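You operate a simulated robot arm through the tools that you are given. There is no shell and no other tool.

The job below is to be done with a simulated robot arm. You get a single attempt, and the scene is never put back.

## Task
Set the height gauge true on the steel block.
Fine: stand the block under the red arm, bring the arm down on it, turn the purple knob till the display shows 60 mm, slide the arm up, then stand the block on the blue square. Set down upright: grey steel block.

Only the result counts: the job must be done as asked and must still hold three seconds after the hand-in. Knocking over, shifting, dropping, spilling or breaking anything else fails it.

## Robot
A 7-joint arm with a two-finger parallel gripper, fixed in place. Base frame: the origin is on the floor under the middle of its stand, x ahead of it, y to its left, z up. Lengths are in mm, angles in rad, forces in N, time in s.
It reaches about 1247 mm from its shoulder. Its first joint turns from -2.304 to 2.304 rad. Payload 3.91 kg.
The tool frame sits at the grasp point between the pads (the TCP): z along the fingers, y along the line on which they close. The tips reach 30 mm beyond it. Largest opening 110 mm; finger width 20, thickness 10; the body of the gripper, 48 by 112 mm, starts 55 mm behind the TCP.
Orientation is that of the tool frame in the base frame, as a unit quaternion [x, y, z, w]. With the fingers straight down and closing along the base's y, the tool's x points along the base's -x, its y along +y and its z along -z.

## Interface
- The arm moves only by the tool send_rows. Its argument "increments" is a list of rows, each a list of 7 numbers: the shift along the base's x, y, z in m, then the turn, a rotation vector about the base's x, y, z in rad, then the gripper command, from -1 (fully open) to 1 (shut), values between in proportion. In form: [[x, y, z, ax, ay, az, gripper], ...]. A call has 1 to 20 rows; each row is the pose to reach, as a shift and turn from the pose commanded when the call began. Each row takes 0.2 s and may step no farther than 50 mm and 0.15 rad from the row before; otherwise, or with a gripper value out of range, the whole call is refused. Where a pose cannot be reached the arm comes as near as it can. A force on the tool above 90 N (or 10 N above the force at the start of the call, whichever is more), or a blocked arm, ends the call early, and 0.2 s more pass. The fingers move at their own pace (about 108 mm/s each) and stop on an object; they squeeze with about 27 N. The grip force told is the motor's: it shows also when the fingers shut on nothing. Time passes only in rows, and 0.2 s behind the last, so rows that repeat a pose let the fingers close. The reply holds the time, the measured pose of the TCP, the force on the tool along the base axes, the opening and the grip force, in the units named above and with some noise, with the torque about the TCP (base axes, N m) and any sound that the robot's microphone picked up, and new pictures: "views" is both (left out), scene, wrist or none.
- Cameras (640 x 400 px; columns grow to the right, rows downward): "scene" is fixed at [394.1, 489.7, 1550.1]; the picture's right is [0.42, 0.91, 0.00], its down [0.72, -0.33, -0.61] and it looks along [-0.56, 0.26, -0.79] (base axes); focal length 214 px, centre (320, 200). "wrist" rides on the gripper at [72, 17, -103] in the tool frame; the picture's right is [-0.23, 0.97, 0.00], its down [-0.76, -0.18, -0.62] and it looks along [-0.61, -0.14, 0.78] (tool axes); focal length 222 px, centre (320, 200). There is no depth. A picture from a camera that has moved, and an enlarged one, comes with that camera's place and axes in the base frame and with its lens. The place of the scene camera against the robot may be out by one fixed shift of up to 25 mm in any direction.
- zoom(camera, box): a new picture of the part [left, top, right, bottom] of that camera's present view, enlarged. No time passes.
- job_done(): hands the job in; it is judged then, once.

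Nothing tells you positions but the pictures and the camera data. Unless the task says otherwise, let go and move clear before handing in.

The tools are called after "Emit:" as name(argument=value, ...) on one line, values as JSON. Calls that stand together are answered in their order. send_rows: Moves the arm, as the interface text tells. Its arguments: {"type":"object","properties":{"increments":{"type":"array","items":{"type":"array","items":{"type":"number"}}},"views":{"type":"string","enum":["both","scene","wrist","none"]}},"required":["increments"]} The other tools are called the same way: zoom (camera, box) takes an enlarged picture of a part of a camera's view; job_done () hands the job in.

At the start:

```text
time_s: 0.0
ee_pos: [196.8, 488.6, 1316.5]
orientation: [0.0, 1.0, 0.0, 0.0]
wrist_force: [1.3, 0.3, 0.0]
moment: [0.0, 0.01, 0.02]
opening: 110.0
grasp_force: 0.0
```

scene: 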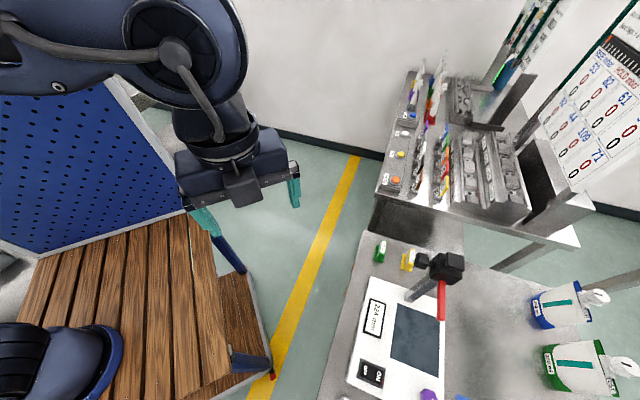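
wrist: 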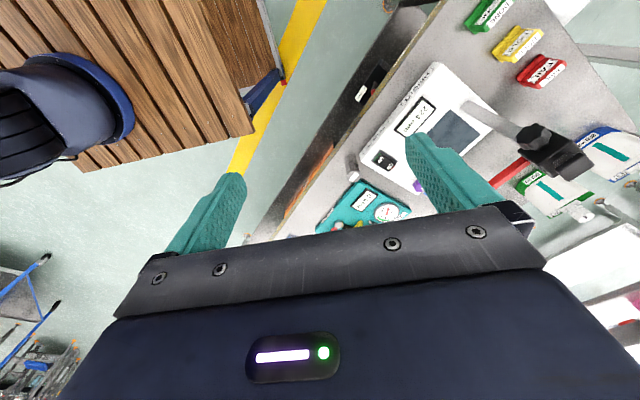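

I see a workbench to the right with a white panel (display, dark plate, red arm on a post). I'll take enlarged pictures first to locate the gauge, the block and the blue square.

Emit:
zoom(camera="scene", box=[320, 220, 520, 400])

Emit:
zoom(camera="wrist", box=[300, 0, 640, 240])

Emit:
zoom(camera="scene", box=[360, 60, 580, 240])

```text
2.22 times, centred on (420, 310) of scene
camera zoom: at [394.1, 489.7, 1550.1], right [0.42, 0.91, 0.0], down [0.72, -0.33, -0.61], along [-0.56, 0.26, -0.79], focal length 477 px, centre (98, -44)
```

zoom: 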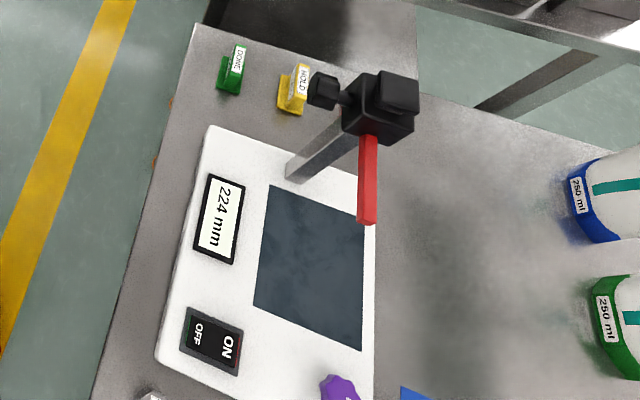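

```text
1.67 times, centred on (470, 120) of wrist
camera zoom: at [123.2, 505.7, 1421.7], right [0.23, 0.97, 0.0], down [0.76, -0.18, 0.62], along [0.61, -0.14, -0.78], focal length 370 px, centre (70, 333)
```

zoom: 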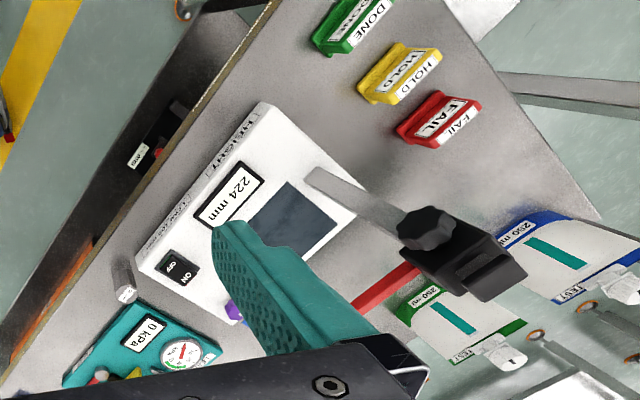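

```text
2.22 times, centred on (470, 150) of scene
camera zoom: at [394.1, 489.7, 1550.1], right [0.42, 0.91, 0.0], down [0.72, -0.33, -0.61], along [-0.56, 0.26, -0.79], focal length 477 px, centre (-13, 311)
```

zoom: 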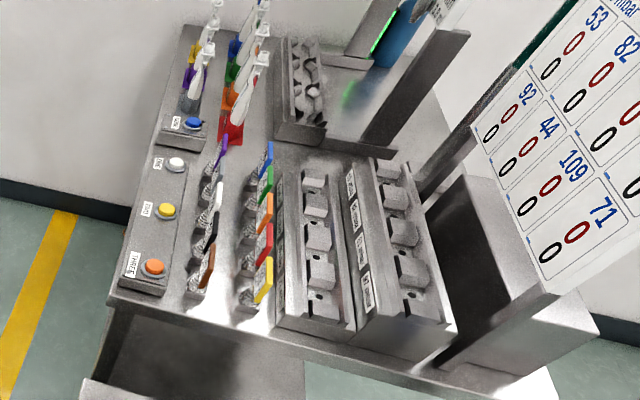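

The gauge stands on a bench turned about 45° to my base, with its top near z≈840 and the front edge about 700 mm away. I'll turn the wrist 45° so the camera faces the bench and get a better view.

Emit:
send_rows(increments=[[0.01, 0.003, 0, 0, 0, 0.131, -1], [0.02, 0.006, 0, 0, 0, 0.262, -1], [0.03, 0.01, 0, 0, 0, 0.393, -1], [0.04, 0.013, 0, 0, 0, 0.524, -1], [0.05, 0.016, 0, 0, 0, 0.655, -1], [0.058, 0.02, 0, 0, 0, 0.785, -1], [0.058, 0.02, 0, 0, 0, 0.785, -1]])

```text
time_s: 1.6
ee_pos: [254.0, 508.9, 1318.1]
orientation: [-0.383, 0.924, 0.001, 0.001]
wrist_force: [0.2, -0.5, 0.0]
moment: [0.01, 0.01, -0.01]
opening: 109.9
grasp_force: 0.0
camera wrist: at [190.9, 469.3, 1422.3], right [-0.53, 0.85, 0.0], down [0.66, 0.41, 0.62], along [0.53, 0.33, -0.78], focal length 222 px, centre (320, 200)
```

scene: 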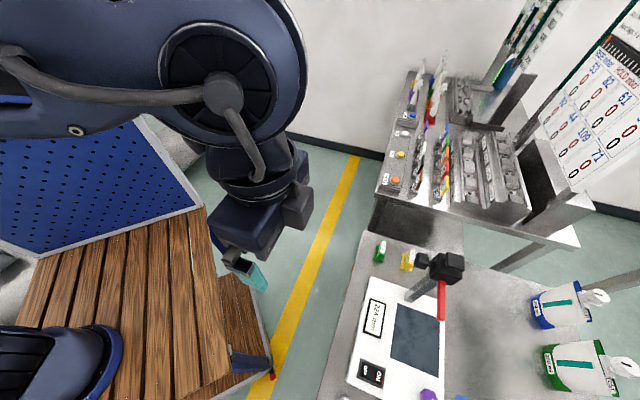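
wrist: 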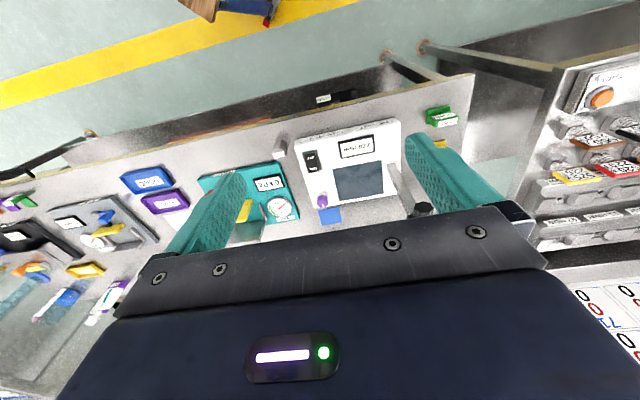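

The gauge, the small grey block (right-front of gauge) and the blue square behind the purple knob are now in view. I'll zoom in on them.

Emit:
zoom(camera="wrist", box=[260, 100, 420, 220])

Emit:
zoom(camera="scene", box=[330, 300, 480, 400])

```text
3.33 times, centred on (340, 160) of wrist
camera zoom: at [190.9, 469.3, 1422.3], right [-0.53, 0.85, 0.0], down [0.66, 0.41, 0.62], along [0.53, 0.33, -0.78], focal length 740 px, centre (253, 333)
```

zoom: 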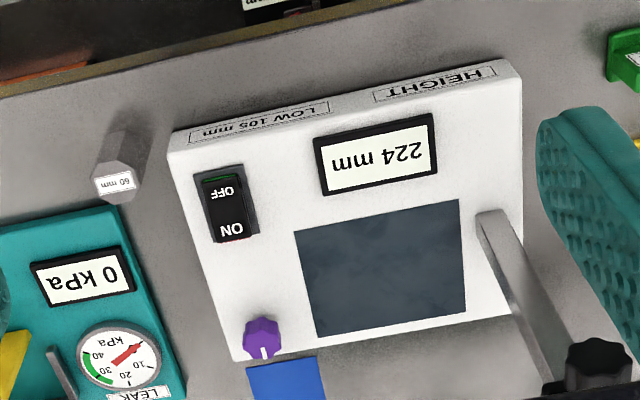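

```text
4.00 times, centred on (405, 350) of scene
camera zoom: at [394.1, 489.7, 1550.1], right [0.42, 0.91, 0.0], down [0.72, -0.33, -0.61], along [-0.56, 0.26, -0.79], focal length 858 px, centre (-20, -400)
```

zoom: 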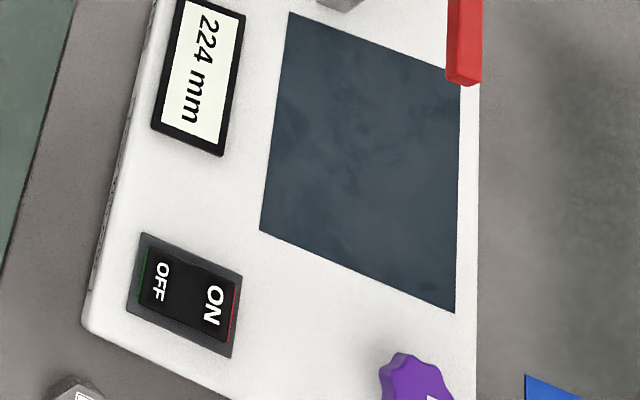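

The block is a small faceted prism labelled "60 mm", standing at the front right of the gauge. I'll go lower for a closer view and triangulate.

Emit:
send_rows(increments=[[0.009, -0.009, -0.042, 0, 0, 0, -1], [0.018, -0.018, -0.084, 0, 0, 0, -1], [0.027, -0.027, -0.126, 0, 0, 0, -1], [0.035, -0.035, -0.168, 0, 0, 0, -1], [0.035, -0.035, -0.168, 0, 0, 0, -1]])

```text
time_s: 2.8
ee_pos: [287.7, 475.0, 1148.3]
orientation: [-0.383, 0.924, 0.0, 0.0]
wrist_force: [-0.2, -0.3, 0.8]
moment: [0.02, -0.02, 0.0]
opening: 110.0
grasp_force: 0.0
camera wrist: at [224.6, 435.3, 1253.8], right [-0.53, 0.85, 0.0], down [0.66, 0.41, 0.62], along [0.53, 0.33, -0.78], focal length 222 px, centre (320, 200)
```

scene: 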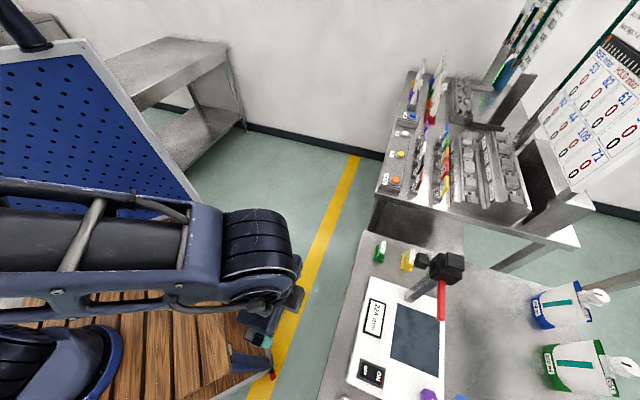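
wrist: 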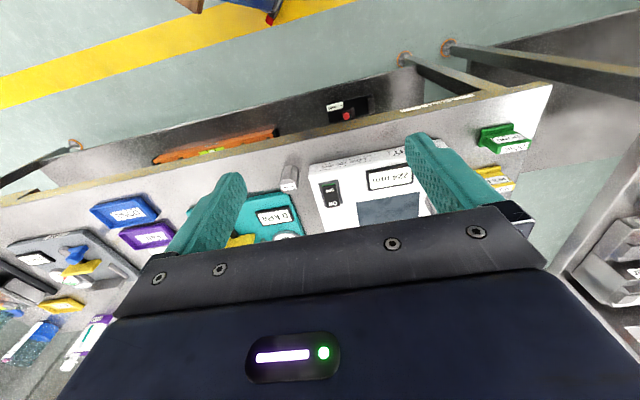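

Emit:
zoom(camera="wrist", box=[230, 110, 430, 240])

```text
3.08 times, centred on (330, 175) of wrist
camera zoom: at [224.6, 435.3, 1253.8], right [-0.53, 0.85, 0.0], down [0.66, 0.41, 0.62], along [0.53, 0.33, -0.78], focal length 684 px, centre (289, 277)
```

zoom: 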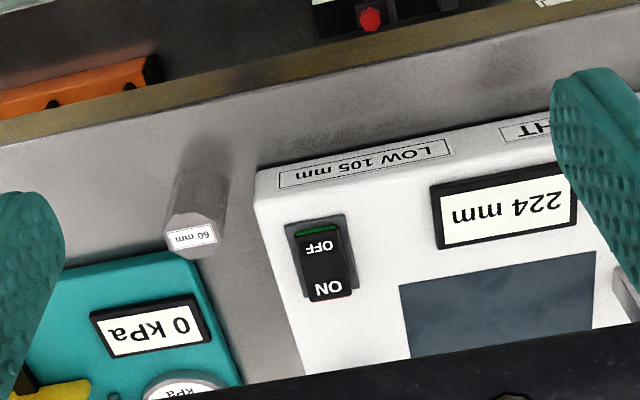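

The block top is near q≈726 mm out and p≈−19 (bench axes), with the bench around z≈795. Next I'll rise and look down on the carriage, black knob and red arm.

Emit:
send_rows(increments=[[0, 0, 0.045, 0, 0, 0, -1], [0, 0, 0.09, 0, 0, 0, -1], [0.001, 0.045, 0.09, 0, 0, 0, -1], [0.001, 0.09, 0.09, 0, 0, 0, -1], [0.002, 0.135, 0.09, 0, 0, 0, -1], [0.003, 0.18, 0.09, 0, 0, 0, -1], [0.003, 0.225, 0.09, 0, 0, 0, -1], [0.003, 0.255, 0.09, 0, 0, 0, -1], [0.003, 0.255, 0.09, 0, 0, 0, -1]])

```text
time_s: 4.8
ee_pos: [289.3, 729.9, 1240.3]
orientation: [-0.383, 0.924, 0.0, 0.0]
wrist_force: [0.6, -0.3, 0.1]
moment: [0.01, 0.01, 0.03]
opening: 110.0
grasp_force: 0.0
camera wrist: at [227.2, 690.6, 1344.7], right [-0.53, 0.85, 0.0], down [0.66, 0.41, 0.62], along [0.53, 0.33, -0.78], focal length 222 px, centre (320, 200)
```

scene: 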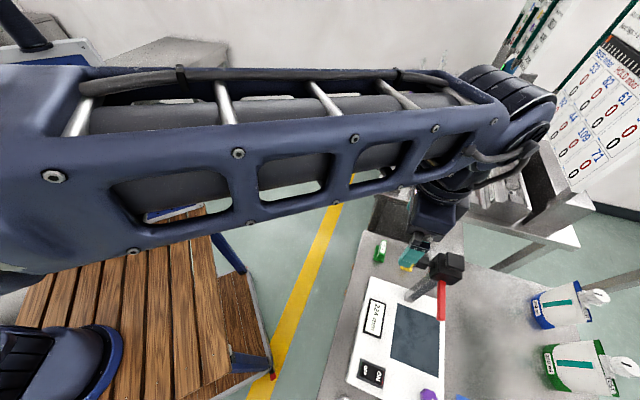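
wrist: 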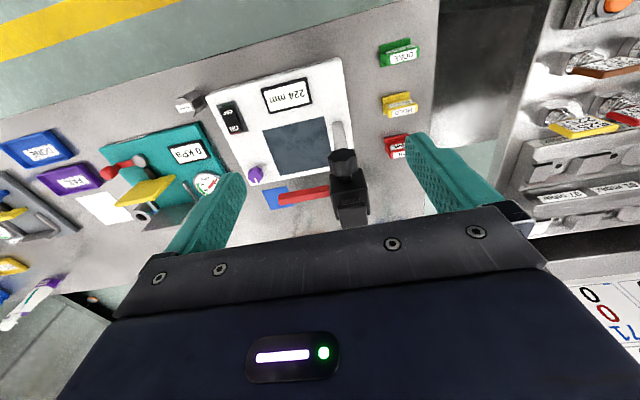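

Emit:
zoom(camera="wrist", box=[240, 100, 400, 240])

Emit:
zoom(camera="wrist", box=[160, 50, 420, 220])

Emit:
zoom(camera="scene", box=[390, 220, 490, 300])

```text
2.86 times, centred on (320, 170) of wrist
camera zoom: at [227.2, 690.6, 1344.7], right [-0.53, 0.85, 0.0], down [0.66, 0.41, 0.62], along [0.53, 0.33, -0.78], focal length 635 px, centre (320, 286)
```

zoom: 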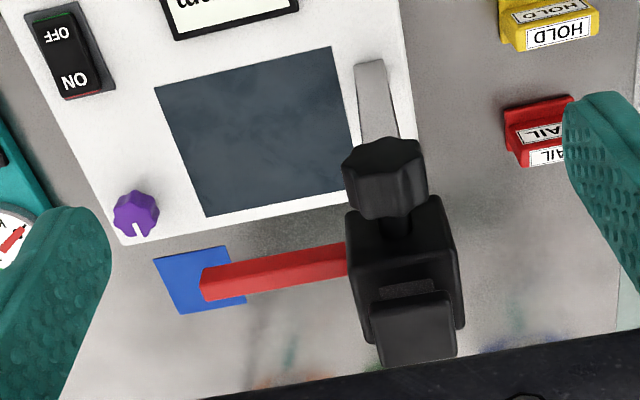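

```text
2.35 times, centred on (290, 135) of wrist
camera zoom: at [227.2, 690.6, 1344.7], right [-0.53, 0.85, 0.0], down [0.66, 0.41, 0.62], along [0.53, 0.33, -0.78], focal length 523 px, centre (391, 353)
```

zoom: 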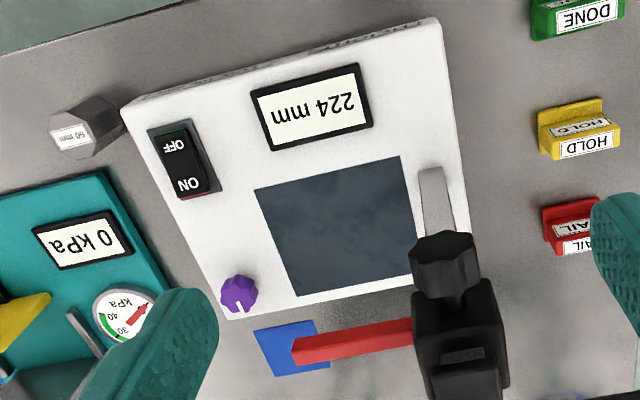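

```text
5.00 times, centred on (440, 260) of scene
camera zoom: at [394.1, 489.7, 1550.1], right [0.42, 0.91, 0.0], down [0.72, -0.33, -0.61], along [-0.56, 0.26, -0.79], focal length 1072 px, centre (-280, -100)
```

zoom: 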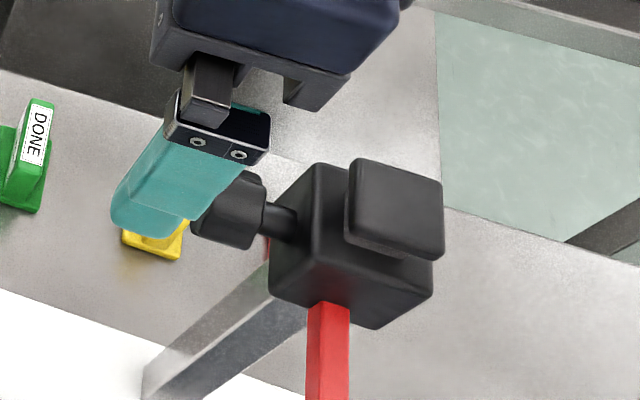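

The carriage sits at the top of its post with its black knob facing me. The red arm hangs over the plate, about 224 mm up. I'll go above the block for a close look at its place and facets.

Emit:
send_rows(increments=[[0.034, -0.035, 0, 0, 0, 0, -1], [0.068, -0.07, 0, 0, 0, 0, -1], [0.102, -0.105, 0, 0, 0, 0, -1], [0.136, -0.14, 0, 0, 0, 0, -1], [0.17, -0.175, 0, 0, 0, 0, -1], [0.2, -0.208, 0, 0, 0, 0, -1], [0.2, -0.208, -0.048, 0, 0, 0, -1], [0.2, -0.208, -0.096, 0, 0, 0, -1], [0.2, -0.208, -0.144, 0, 0, 0, -1], [0.2, -0.208, -0.192, 0, 0, 0, -1], [0.2, -0.208, -0.24, 0, 0, 0, -1], [0.2, -0.208, -0.28, 0, 0, 0, -1], [0.2, -0.208, -0.28, 0, 0, 0, -1]])

```text
time_s: 7.6
ee_pos: [491.4, 519.6, 956.0]
orientation: [-0.383, 0.924, 0.0, 0.0]
wrist_force: [0.0, 0.3, 1.0]
moment: [-0.01, -0.02, 0.02]
opening: 110.1
grasp_force: 0.0
camera wrist: at [428.4, 480.9, 1062.3], right [-0.53, 0.85, 0.0], down [0.66, 0.41, 0.62], along [0.53, 0.33, -0.78], focal length 222 px, centre (320, 200)
```

scene: 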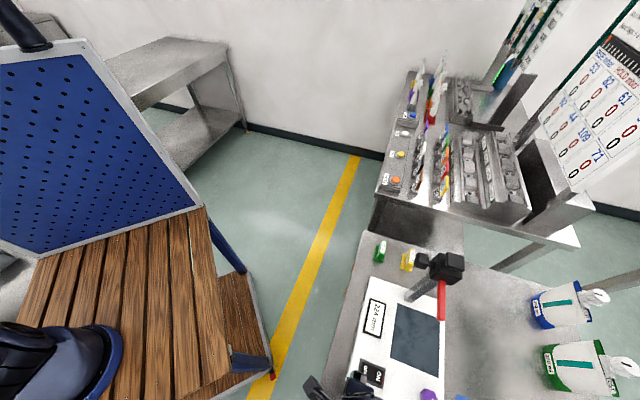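
wrist: 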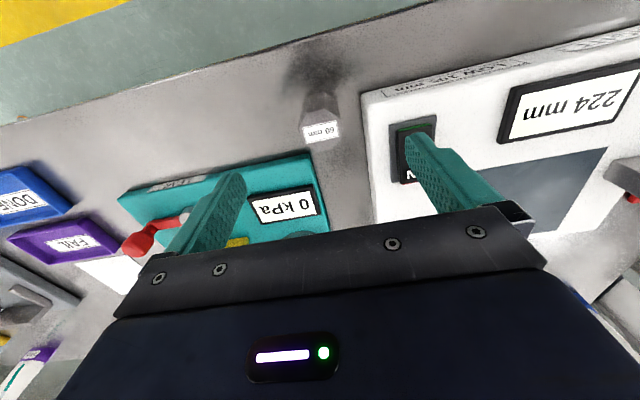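

Emit:
zoom(camera="wrist", box=[260, 70, 400, 180])

Emit:
zoom(camera="wrist", box=[280, 80, 360, 140])

```text
3.64 times, centred on (330, 125) of wrist
camera zoom: at [428.4, 480.9, 1062.3], right [-0.53, 0.85, 0.0], down [0.66, 0.41, 0.62], along [0.53, 0.33, -0.78], focal length 808 px, centre (284, 473)
```

zoom: 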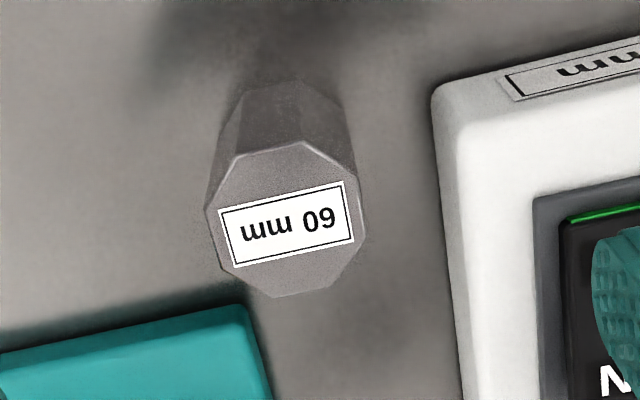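

```text
6.67 times, centred on (320, 110) of wrist
camera zoom: at [428.4, 480.9, 1062.3], right [-0.53, 0.85, 0.0], down [0.66, 0.41, 0.62], along [0.53, 0.33, -0.78], focal length 1481 px, centre (320, 800)
```

zoom: 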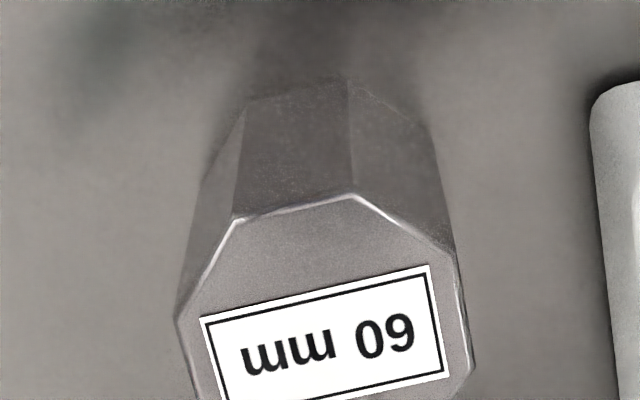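

The block is an octagonal prism, about 39 mm across, with flats lined up with the bench. It's centred at q≈720, p≈−20, z 800–860. I'll tilt the gripper 45° so it can carry the block in under the red arm, and back off to look.

Emit:
send_rows(increments=[[-0.007, -0.007, 0, 0.0925, -0.0925, 0, -1], [-0.014, -0.014, 0, 0.185, -0.185, 0, -1], [-0.021, -0.021, 0, 0.2775, -0.2775, 0, -0.5], [-0.028, -0.028, 0, 0.37, -0.37, 0, -0.3], [-0.035, -0.035, 0, 0.4625, -0.4625, 0, -0.1], [-0.042, -0.042, 0, 0.555, -0.555, 0, -0.1], [-0.042, -0.042, -0.028, 0.555, -0.555, 0, -0.1], [-0.042, -0.042, -0.056, 0.555, -0.555, 0, -0.1], [-0.042, -0.042, -0.056, 0.555, -0.555, 0, -0.1]])

```text
time_s: 9.6
ee_pos: [447.2, 478.7, 902.8]
orientation: [-0.353, 0.853, 0.146, 0.354]
wrist_force: [0.1, -0.1, 0.0]
moment: [-0.01, -0.01, 0.03]
opening: 60.6
grasp_force: 0.0
camera wrist: at [348.2, 403.1, 925.1], right [-0.58, 0.8, 0.16], down [0.2, -0.06, 0.98], along [0.79, 0.59, -0.12], focal length 222 px, centre (320, 200)
```

scene: 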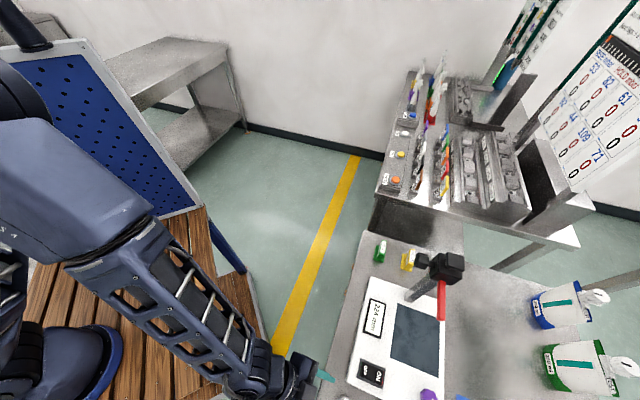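
wrist: 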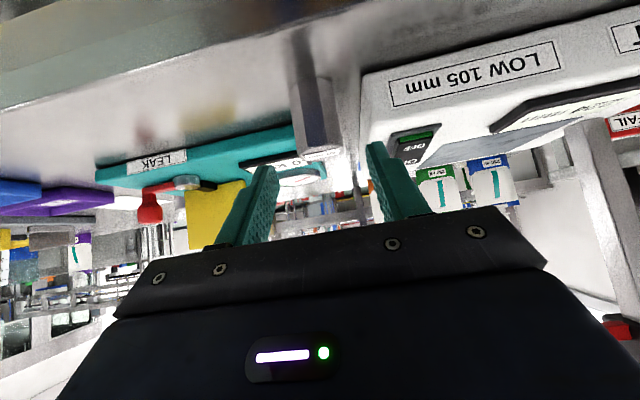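

The block sits between the fingers' line. I'll descend to grip height in front of it, narrow the opening to 55 mm, and check the alignment.

Emit:
send_rows(increments=[[0.001, -0.001, -0.03, 0, 0, 0, 0], [0.0018, -0.0018, -0.06, 0, 0, 0, 0], [0.0018, -0.0018, -0.06, 0, 0, 0, 0]])

Emit:
zoom(camera="wrist", box=[200, 50, 460, 250])

```text
time_s: 10.4
ee_pos: [451.3, 476.9, 841.0]
orientation: [-0.354, 0.853, 0.147, 0.354]
wrist_force: [0.5, -0.9, 0.4]
moment: [0.04, -0.01, 0.01]
opening: 54.9
grasp_force: 0.1
camera wrist: at [351.9, 400.5, 865.2], right [-0.58, 0.8, 0.16], down [0.2, -0.06, 0.98], along [0.79, 0.59, -0.12], focal length 222 px, centre (320, 200)
```

scene: 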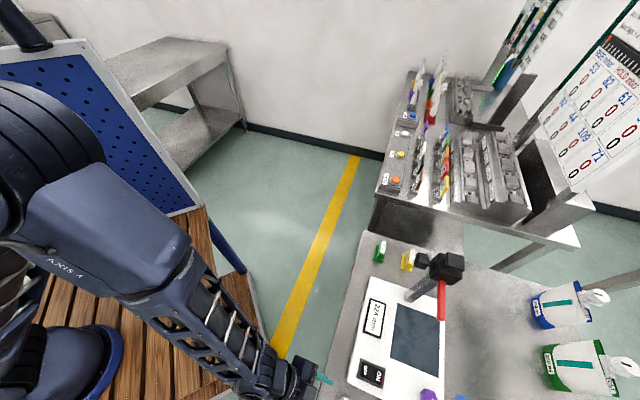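
wrist: 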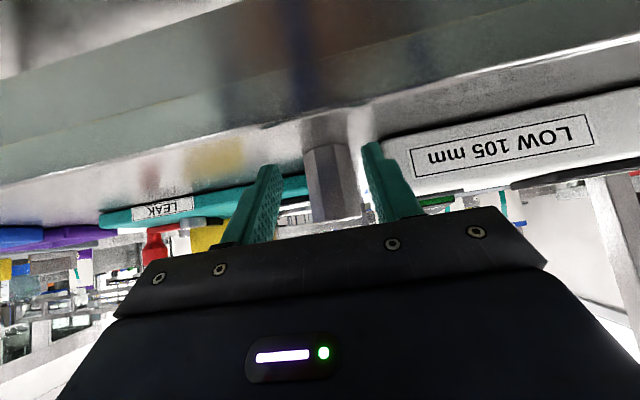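

```text
2.00 times, centred on (330, 150) of wrist
camera zoom: at [351.9, 400.5, 865.2], right [-0.58, 0.8, 0.16], down [0.2, -0.06, 0.98], along [0.79, 0.59, -0.12], focal length 444 px, centre (300, 300)
```

zoom: 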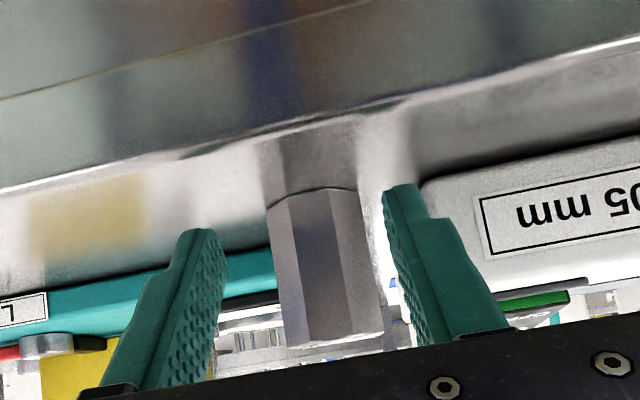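

Block, fingers and the gauge wall line up with clearance on each side. I'll advance straight in, then close.

Emit:
send_rows(increments=[[0.0107, 0.0112, 0, 0, 0, 0, 0], [0.0214, 0.0224, 0, 0, 0, 0, 0], [0.0321, 0.0336, 0, 0, 0, 0, 0], [0.0428, 0.0449, 0, 0, 0, 0, 0], [0.0428, 0.0449, 0, 0, 0, 0, 0]])

Emit:
zoom(camera="wrist", box=[200, 50, 460, 250])

```text
time_s: 11.6
ee_pos: [492.9, 522.4, 843.2]
orientation: [-0.354, 0.853, 0.147, 0.355]
wrist_force: [-0.1, 0.2, 0.6]
moment: [-0.01, 0.01, 0.02]
opening: 55.1
grasp_force: 0.2
camera wrist: at [394.0, 446.4, 866.5], right [-0.58, 0.8, 0.16], down [0.2, -0.06, 0.98], along [0.79, 0.59, -0.12], focal length 222 px, centre (320, 200)
```

scene: 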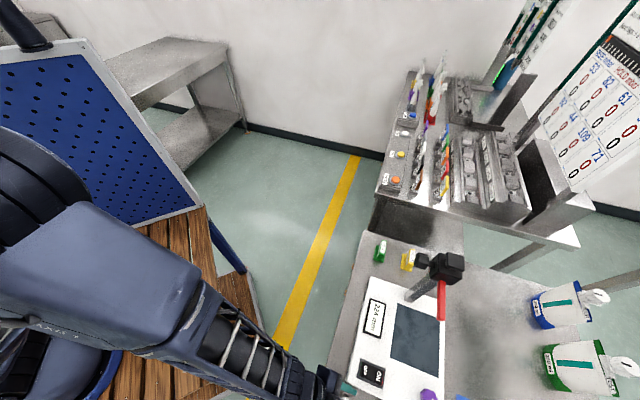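
wrist: 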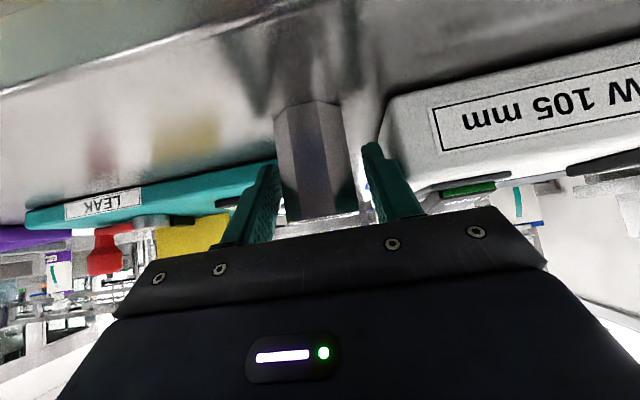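

```text
2.00 times, centred on (330, 150) of wrist
camera zoom: at [394.0, 446.4, 866.5], right [-0.58, 0.8, 0.16], down [0.2, -0.06, 0.98], along [0.79, 0.59, -0.12], focal length 444 px, centre (300, 300)
```

zoom: 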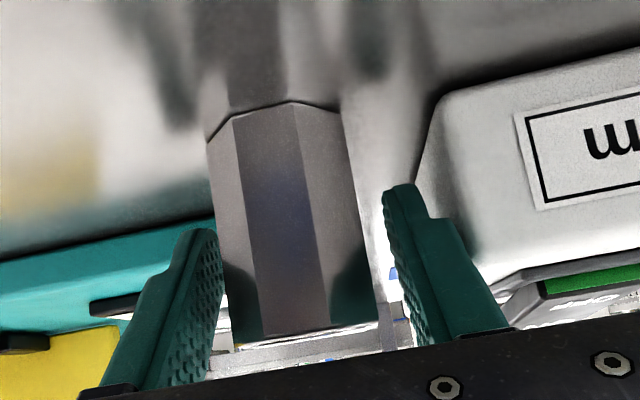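

The fingers straddle the block, so I'll close now and then check the grip.

Emit:
send_rows(increments=[[0, 0, 0, 0, 0, 0, 0.2], [0, 0, 0, 0, 0, 0, 0.35], [0, 0, 0, 0, 0, 0, 1], [0, 0, 0, 0, 0, 0, 1]])

```text
time_s: 12.6
ee_pos: [493.2, 521.6, 842.5]
orientation: [-0.353, 0.854, 0.147, 0.353]
wrist_force: [1.0, -0.4, -0.1]
moment: [-0.05, -0.02, 0.01]
opening: 39.8
grasp_force: 27.2
camera wrist: at [394.1, 446.2, 866.5], right [-0.58, 0.8, 0.16], down [0.2, -0.06, 0.98], along [0.79, 0.59, -0.12], focal length 222 px, centre (320, 200)
```

scene: 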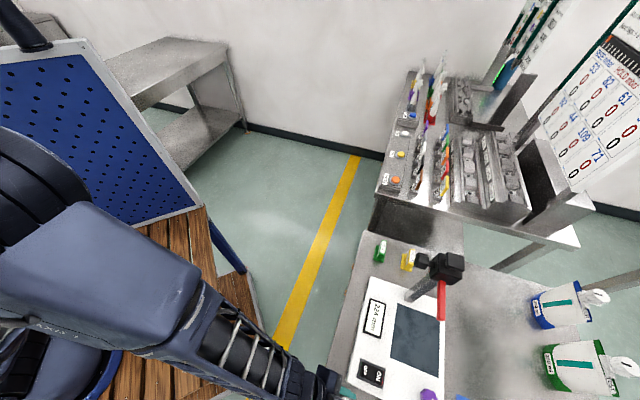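
wrist: 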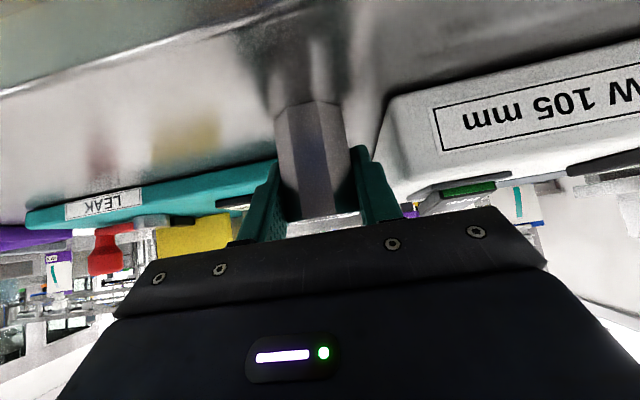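

Gripped: opening 39.8 mm at 27 N. I'll lift slowly and check the block hangs upright.

Emit:
send_rows(increments=[[0, 0, 0.01, 0, 0, 0, 1], [0, 0, 0.03, 0, 0, 0, 1], [0, 0, 0.06, 0, 0, 0, 1], [0, 0, 0.09, 0, 0, 0, 1], [0, 0, 0.09, 0, 0, 0, 1]])

Emit:
zoom(camera="wrist", box=[200, 50, 460, 250])

```text
time_s: 13.8
ee_pos: [494.5, 522.4, 931.7]
orientation: [-0.353, 0.854, 0.146, 0.353]
wrist_force: [0.2, -0.2, -5.2]
moment: [0.0, 0.01, 0.0]
opening: 40.1
grasp_force: 26.8
camera wrist: at [395.2, 446.7, 955.7], right [-0.58, 0.8, 0.16], down [0.2, -0.06, 0.98], along [0.79, 0.59, -0.12], focal length 222 px, centre (320, 200)
```

scene: 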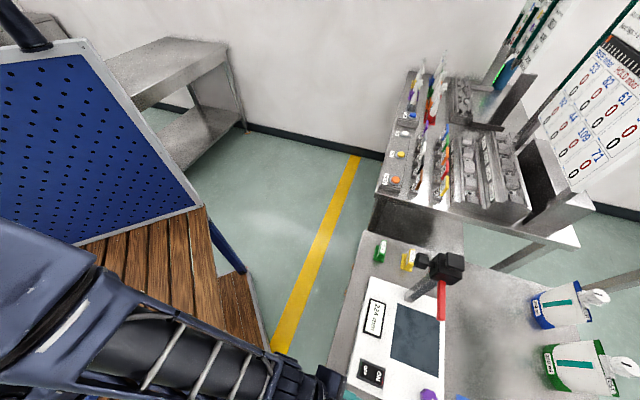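
wrist: 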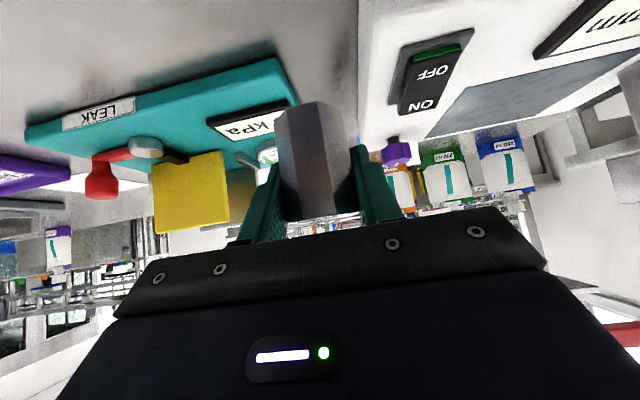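

```text
2.00 times, centred on (330, 150) of wrist
camera zoom: at [395.2, 446.7, 955.7], right [-0.58, 0.8, 0.16], down [0.2, -0.06, 0.98], along [0.79, 0.59, -0.12], focal length 444 px, centre (300, 300)
```

zoom: 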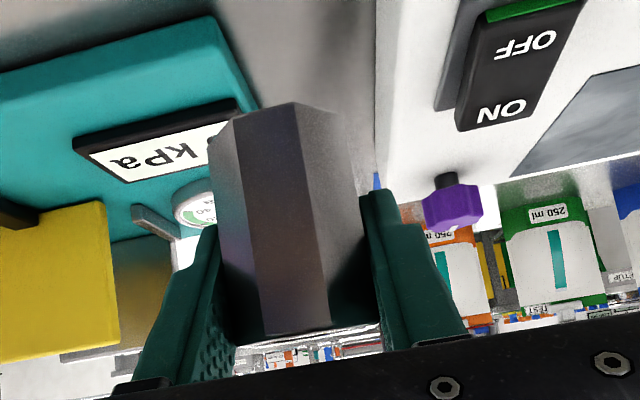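

The block is lifted (about 5 N) and upright. I'll carry it at this height in under the red arm, stopping above the plate to check.

Emit:
send_rows(increments=[[-0.0098, 0.0347, 0, 0, 0, 0, 1], [-0.0197, 0.0694, 0, 0, 0, 0, 1], [-0.0295, 0.1041, 0, 0, 0, 0, 1], [-0.0393, 0.1388, 0, 0, 0, 0, 1], [-0.0491, 0.1735, 0, 0, 0, 0, 1], [-0.059, 0.2081, 0, 0, 0, 0, 1], [-0.0688, 0.2428, 0, 0, 0, 0, 1], [-0.0688, 0.2428, 0, 0, 0, 0, 1]])

Emit:
zoom(camera="scene", box=[360, 220, 480, 310])

Emit:
zoom(camera="wrist", box=[200, 50, 460, 250])

```text
time_s: 15.6
ee_pos: [426.3, 766.1, 932.8]
orientation: [-0.353, 0.854, 0.145, 0.354]
wrist_force: [0.5, -0.5, -5.7]
moment: [-0.02, 0.04, -0.03]
opening: 39.9
grasp_force: 26.6
camera wrist: at [327.5, 690.5, 956.6], right [-0.58, 0.8, 0.16], down [0.2, -0.06, 0.98], along [0.79, 0.59, -0.12], focal length 222 px, centre (320, 200)
```

scene: 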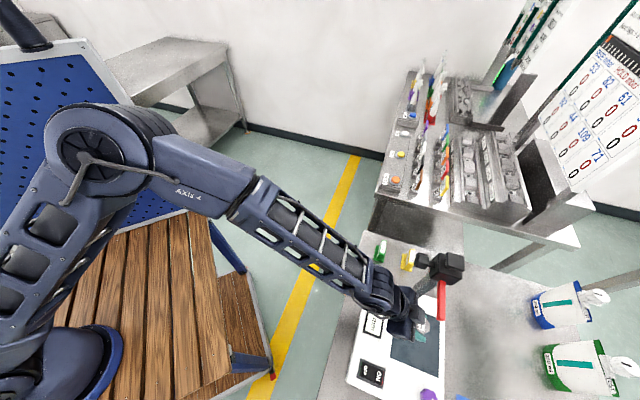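
wrist: 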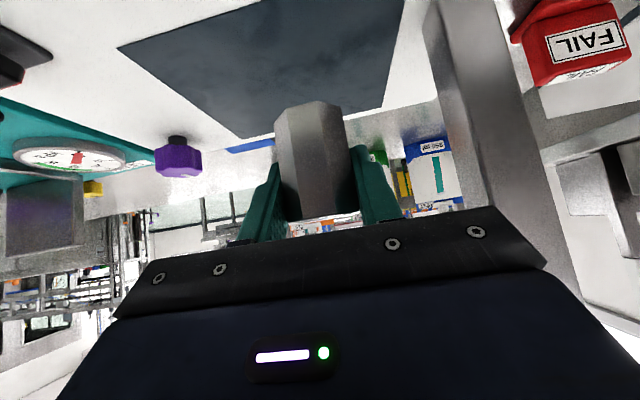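

```text
4.44 times, centred on (420, 265) of scene
camera zoom: at [394.1, 489.7, 1550.1], right [0.42, 0.91, 0.0], down [0.72, -0.33, -0.61], along [-0.56, 0.26, -0.79], focal length 953 px, centre (-124, -89)
```

zoom: 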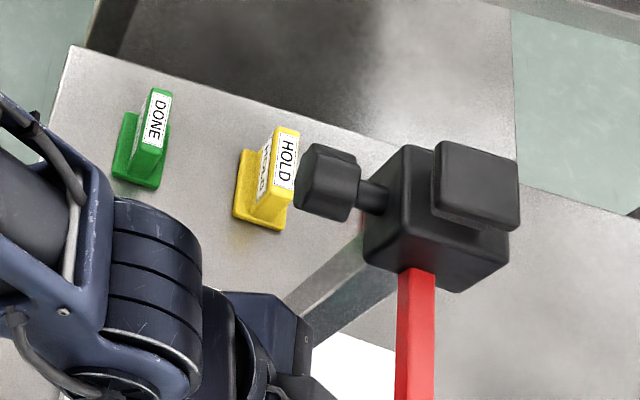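

```text
2.00 times, centred on (330, 150) of wrist
camera zoom: at [327.5, 690.5, 956.6], right [-0.58, 0.8, 0.16], down [0.2, -0.06, 0.98], along [0.79, 0.59, -0.12], focal length 444 px, centre (300, 300)
```

zoom: 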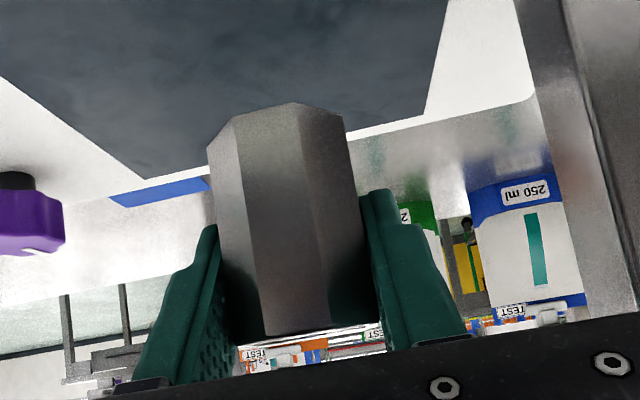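

Emit:
zoom(camera="scene", box=[380, 270, 480, 340])

Emit:
zoom(camera="wrist", box=[380, 0, 640, 200])

```text
5.71 times, centred on (430, 305) of scene
camera zoom: at [394.1, 489.7, 1550.1], right [0.42, 0.91, 0.0], down [0.72, -0.33, -0.61], along [-0.56, 0.26, -0.79], focal length 1226 px, centre (-309, -400)
```

zoom: 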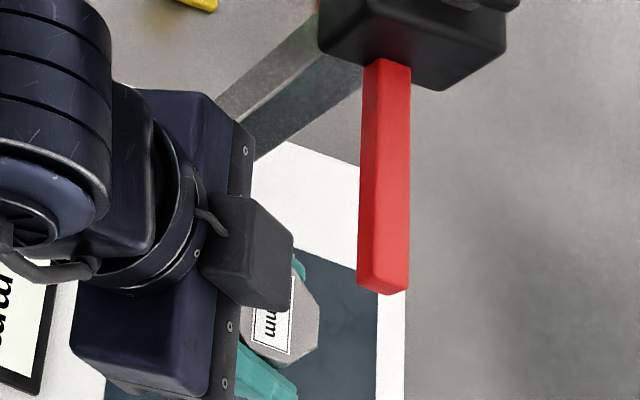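

```text
2.00 times, centred on (510, 100) of wrist
camera zoom: at [327.5, 690.5, 956.6], right [-0.58, 0.8, 0.16], down [0.2, -0.06, 0.98], along [0.79, 0.59, -0.12], focal length 444 px, centre (-60, 400)
```

zoom: 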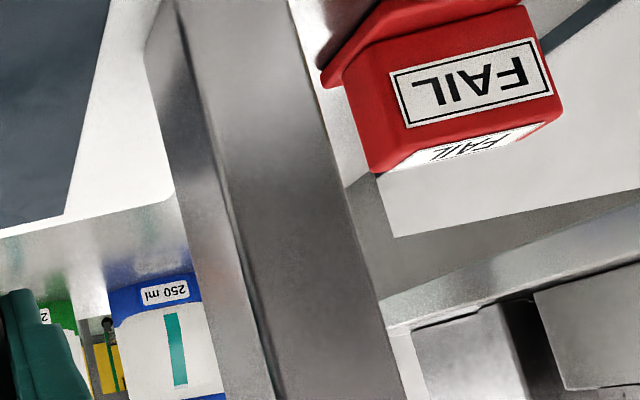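

Block is over the plate. I'd like it about 6 mm nearer to me so it's centred under the arm, then I'll lower it to just above the plate.

Emit:
send_rows(increments=[[-0.0042, -0.0042, -0.01, 0, 0, 0, 1], [-0.0042, -0.0042, -0.025, 0, 0, 0, 1], [-0.0042, -0.0042, -0.038, 0, 0, 0, 1], [-0.0042, -0.0042, -0.045, 0, 0, 0, 1], [-0.0042, -0.0042, -0.045, 0, 0, 0, 1]], views="both")

Emit:
zoom(camera="wrist", box=[200, 50, 460, 250])

Emit:
zoom(camera="scene", box=[380, 270, 480, 340])

```text
time_s: 16.8
ee_pos: [421.9, 761.2, 889.7]
orientation: [-0.353, 0.853, 0.147, 0.356]
wrist_force: [6.0, 1.3, 22.8]
moment: [-0.01, -0.28, 0.02]
opening: 39.6
grasp_force: 27.3
camera wrist: at [322.6, 686.4, 913.3], right [-0.58, 0.8, 0.16], down [0.19, -0.06, 0.98], along [0.79, 0.59, -0.12], focal length 222 px, centre (320, 200)
```

scene: 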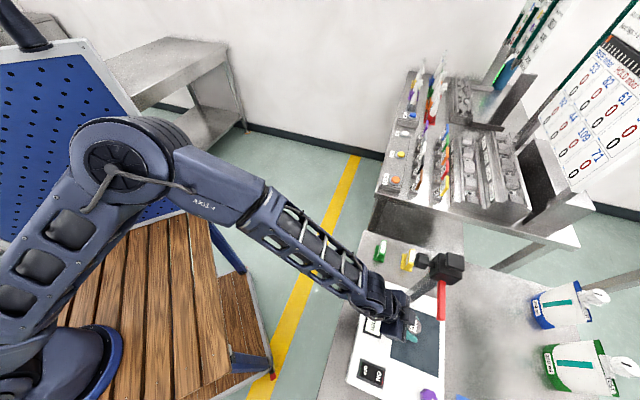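
wrist: 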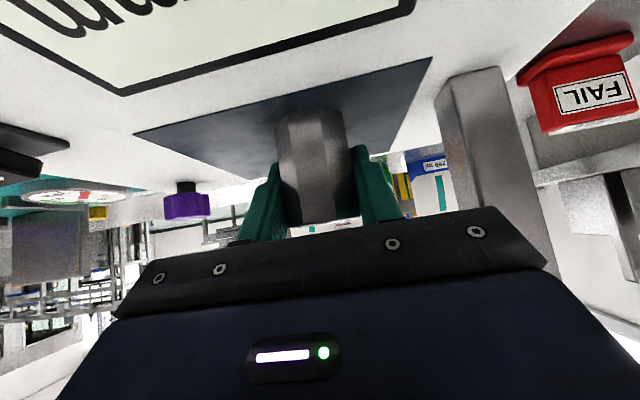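

```text
2.00 times, centred on (330, 150) of wrist
camera zoom: at [322.6, 686.4, 913.3], right [-0.58, 0.8, 0.16], down [0.19, -0.06, 0.98], along [0.79, 0.59, -0.12], focal length 444 px, centre (300, 300)
```

zoom: 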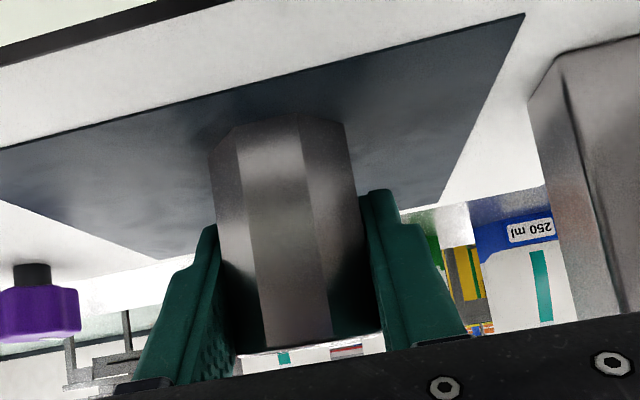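

```text
5.71 times, centred on (430, 305) of scene
camera zoom: at [394.1, 489.7, 1550.1], right [0.42, 0.91, 0.0], down [0.72, -0.33, -0.61], along [-0.56, 0.26, -0.79], focal length 1226 px, centre (-309, -400)
```

zoom: 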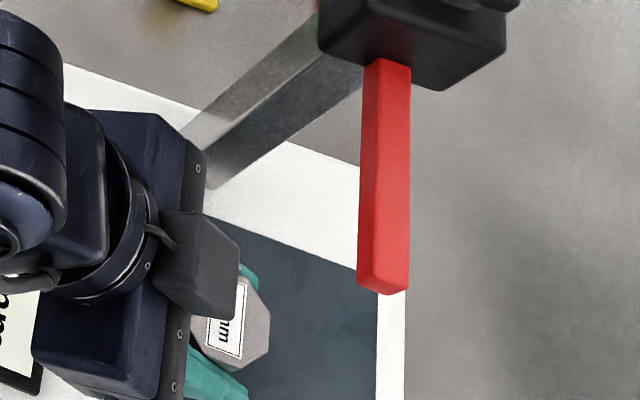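

Contact with the plate is felt at TCP z≈889.7 (about 28 N upward). I'll ease the pressure slightly, then open to about 64 mm to leave the block standing.

Emit:
send_rows(increments=[[0, 0, 0.001, 0, 0, 0, 1], [0, 0, 0.0015, 0, 0, 0, 1]], views="none")

```text
time_s: 17.4
ee_pos: [420.9, 760.2, 888.7]
orientation: [-0.353, 0.854, 0.146, 0.353]
wrist_force: [4.3, 4.6, 10.7]
moment: [0.49, -0.32, -0.01]
opening: 40.0
grasp_force: 26.9
```

Emit:
send_rows(increments=[[0, 0, 0.0008, 0, 0, 0, 1], [0, 0, 0.0008, 0, 0, 0, 0.1], [0, 0, 0.0008, 0, 0, 0, -0.16], [0, 0, 0.0008, 0, 0, 0, -0.16]], views="both")

Emit:
zoom(camera="wrist", box=[200, 50, 460, 250])

```text
time_s: 18.4
ee_pos: [420.7, 761.1, 891.1]
orientation: [-0.354, 0.853, 0.147, 0.354]
wrist_force: [0.4, -0.4, -0.1]
moment: [-0.01, 0.02, 0.03]
opening: 63.7
grasp_force: 0.1
camera wrist: at [321.6, 685.0, 913.7], right [-0.58, 0.8, 0.16], down [0.2, -0.06, 0.98], along [0.79, 0.59, -0.12], focal length 222 px, centre (320, 200)
```

scene: 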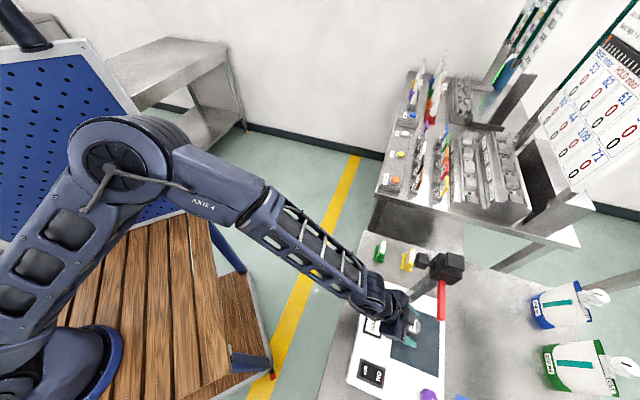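
wrist: 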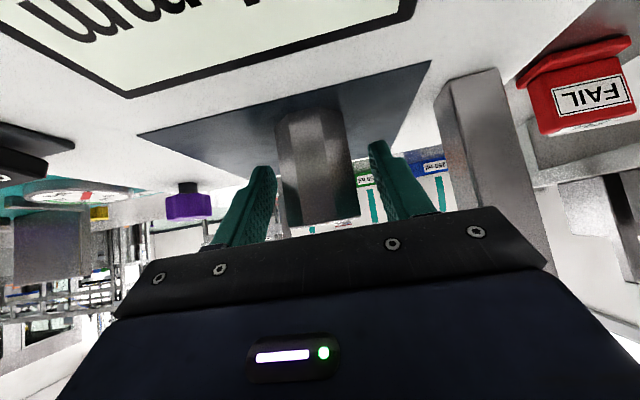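

```text
2.00 times, centred on (330, 150) of wrist
camera zoom: at [321.6, 685.0, 913.7], right [-0.58, 0.8, 0.16], down [0.2, -0.06, 0.98], along [0.79, 0.59, -0.12], focal length 444 px, centre (300, 300)
```

zoom: 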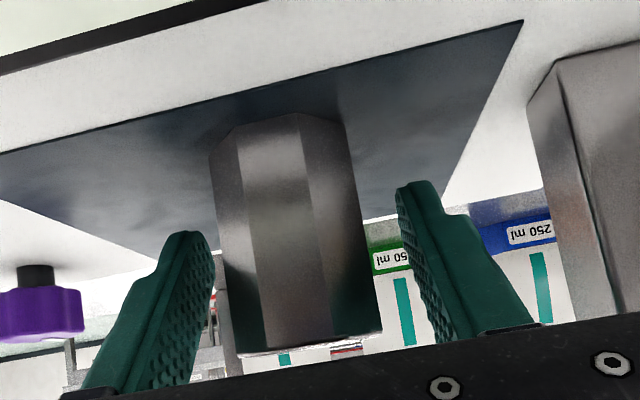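

The block stands free on the plate under the red arm. I'll back straight out, then rise in front of the black carriage knob for a look.

Emit:
send_rows(increments=[[-0.0258, -0.0258, 0, 0, 0, 0, -0.16], [-0.0516, -0.0516, 0, 0, 0, 0, -0.16], [-0.0774, -0.0774, 0, 0, 0, 0, -0.16], [-0.1032, -0.1032, 0, 0, 0, 0, -0.16], [-0.1155, -0.0909, 0.042, 0, 0, 0, -0.3], [-0.1278, -0.0786, 0.084, 0, 0, 0, -0.3], [-0.1401, -0.0663, 0.126, 0, 0, 0, -0.3], [-0.1524, -0.054, 0.168, 0, 0, 0, -0.3], [-0.1647, -0.0417, 0.209, 0, 0, 0, -0.3], [-0.1647, -0.0417, 0.209, 0, 0, 0, -0.3]])

Emit:
zoom(camera="wrist", box=[200, 50, 460, 250])

Emit:
zoom(camera="scene", box=[360, 250, 480, 340])

```text
time_s: 20.6
ee_pos: [255.4, 717.5, 1100.1]
orientation: [-0.353, 0.854, 0.146, 0.354]
wrist_force: [0.3, -0.6, 0.5]
moment: [0.03, 0.02, 0.0]
opening: 71.6
grasp_force: 0.0
camera wrist: at [156.1, 642.3, 1123.1], right [-0.57, 0.8, 0.16], down [0.2, -0.06, 0.98], along [0.79, 0.59, -0.12], focal length 222 px, centre (320, 200)
```

scene: 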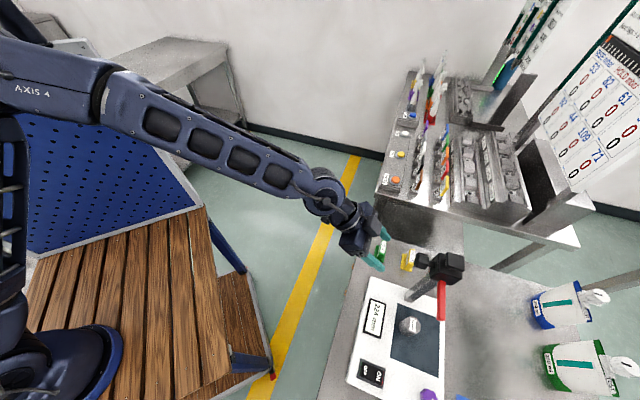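
wrist: 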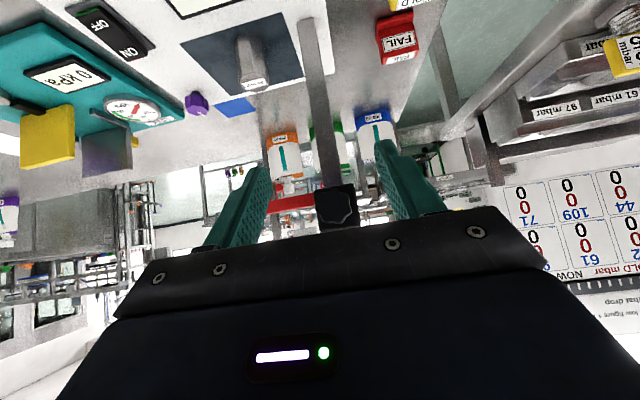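

```text
2.00 times, centred on (330, 150) of wrist
camera zoom: at [156.1, 642.3, 1123.1], right [-0.57, 0.8, 0.16], down [0.2, -0.06, 0.98], along [0.79, 0.59, -0.12], focal length 444 px, centre (300, 300)
```

zoom: 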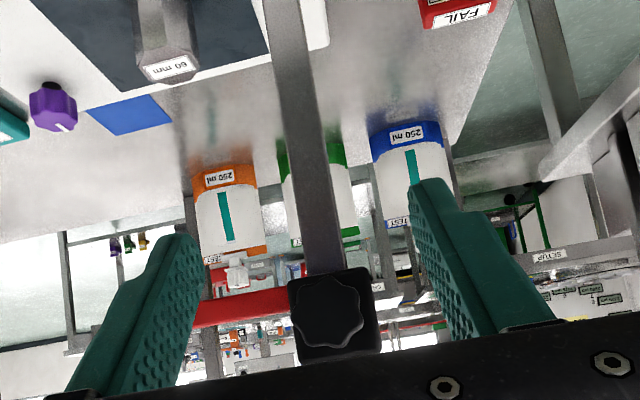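

```text
4.44 times, centred on (420, 295) of scene
camera zoom: at [394.1, 489.7, 1550.1], right [0.42, 0.91, 0.0], down [0.72, -0.33, -0.61], along [-0.56, 0.26, -0.79], focal length 953 px, centre (-124, -222)
```

zoom: 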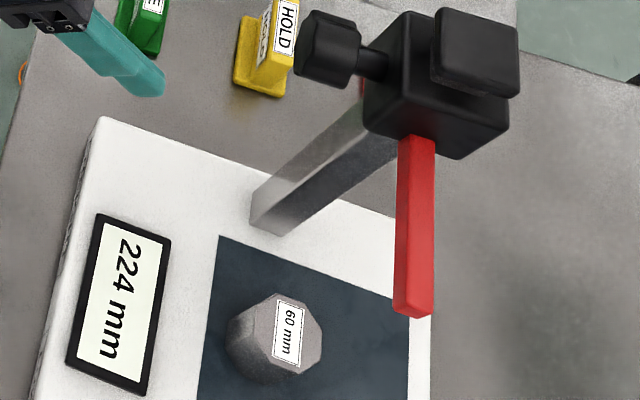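

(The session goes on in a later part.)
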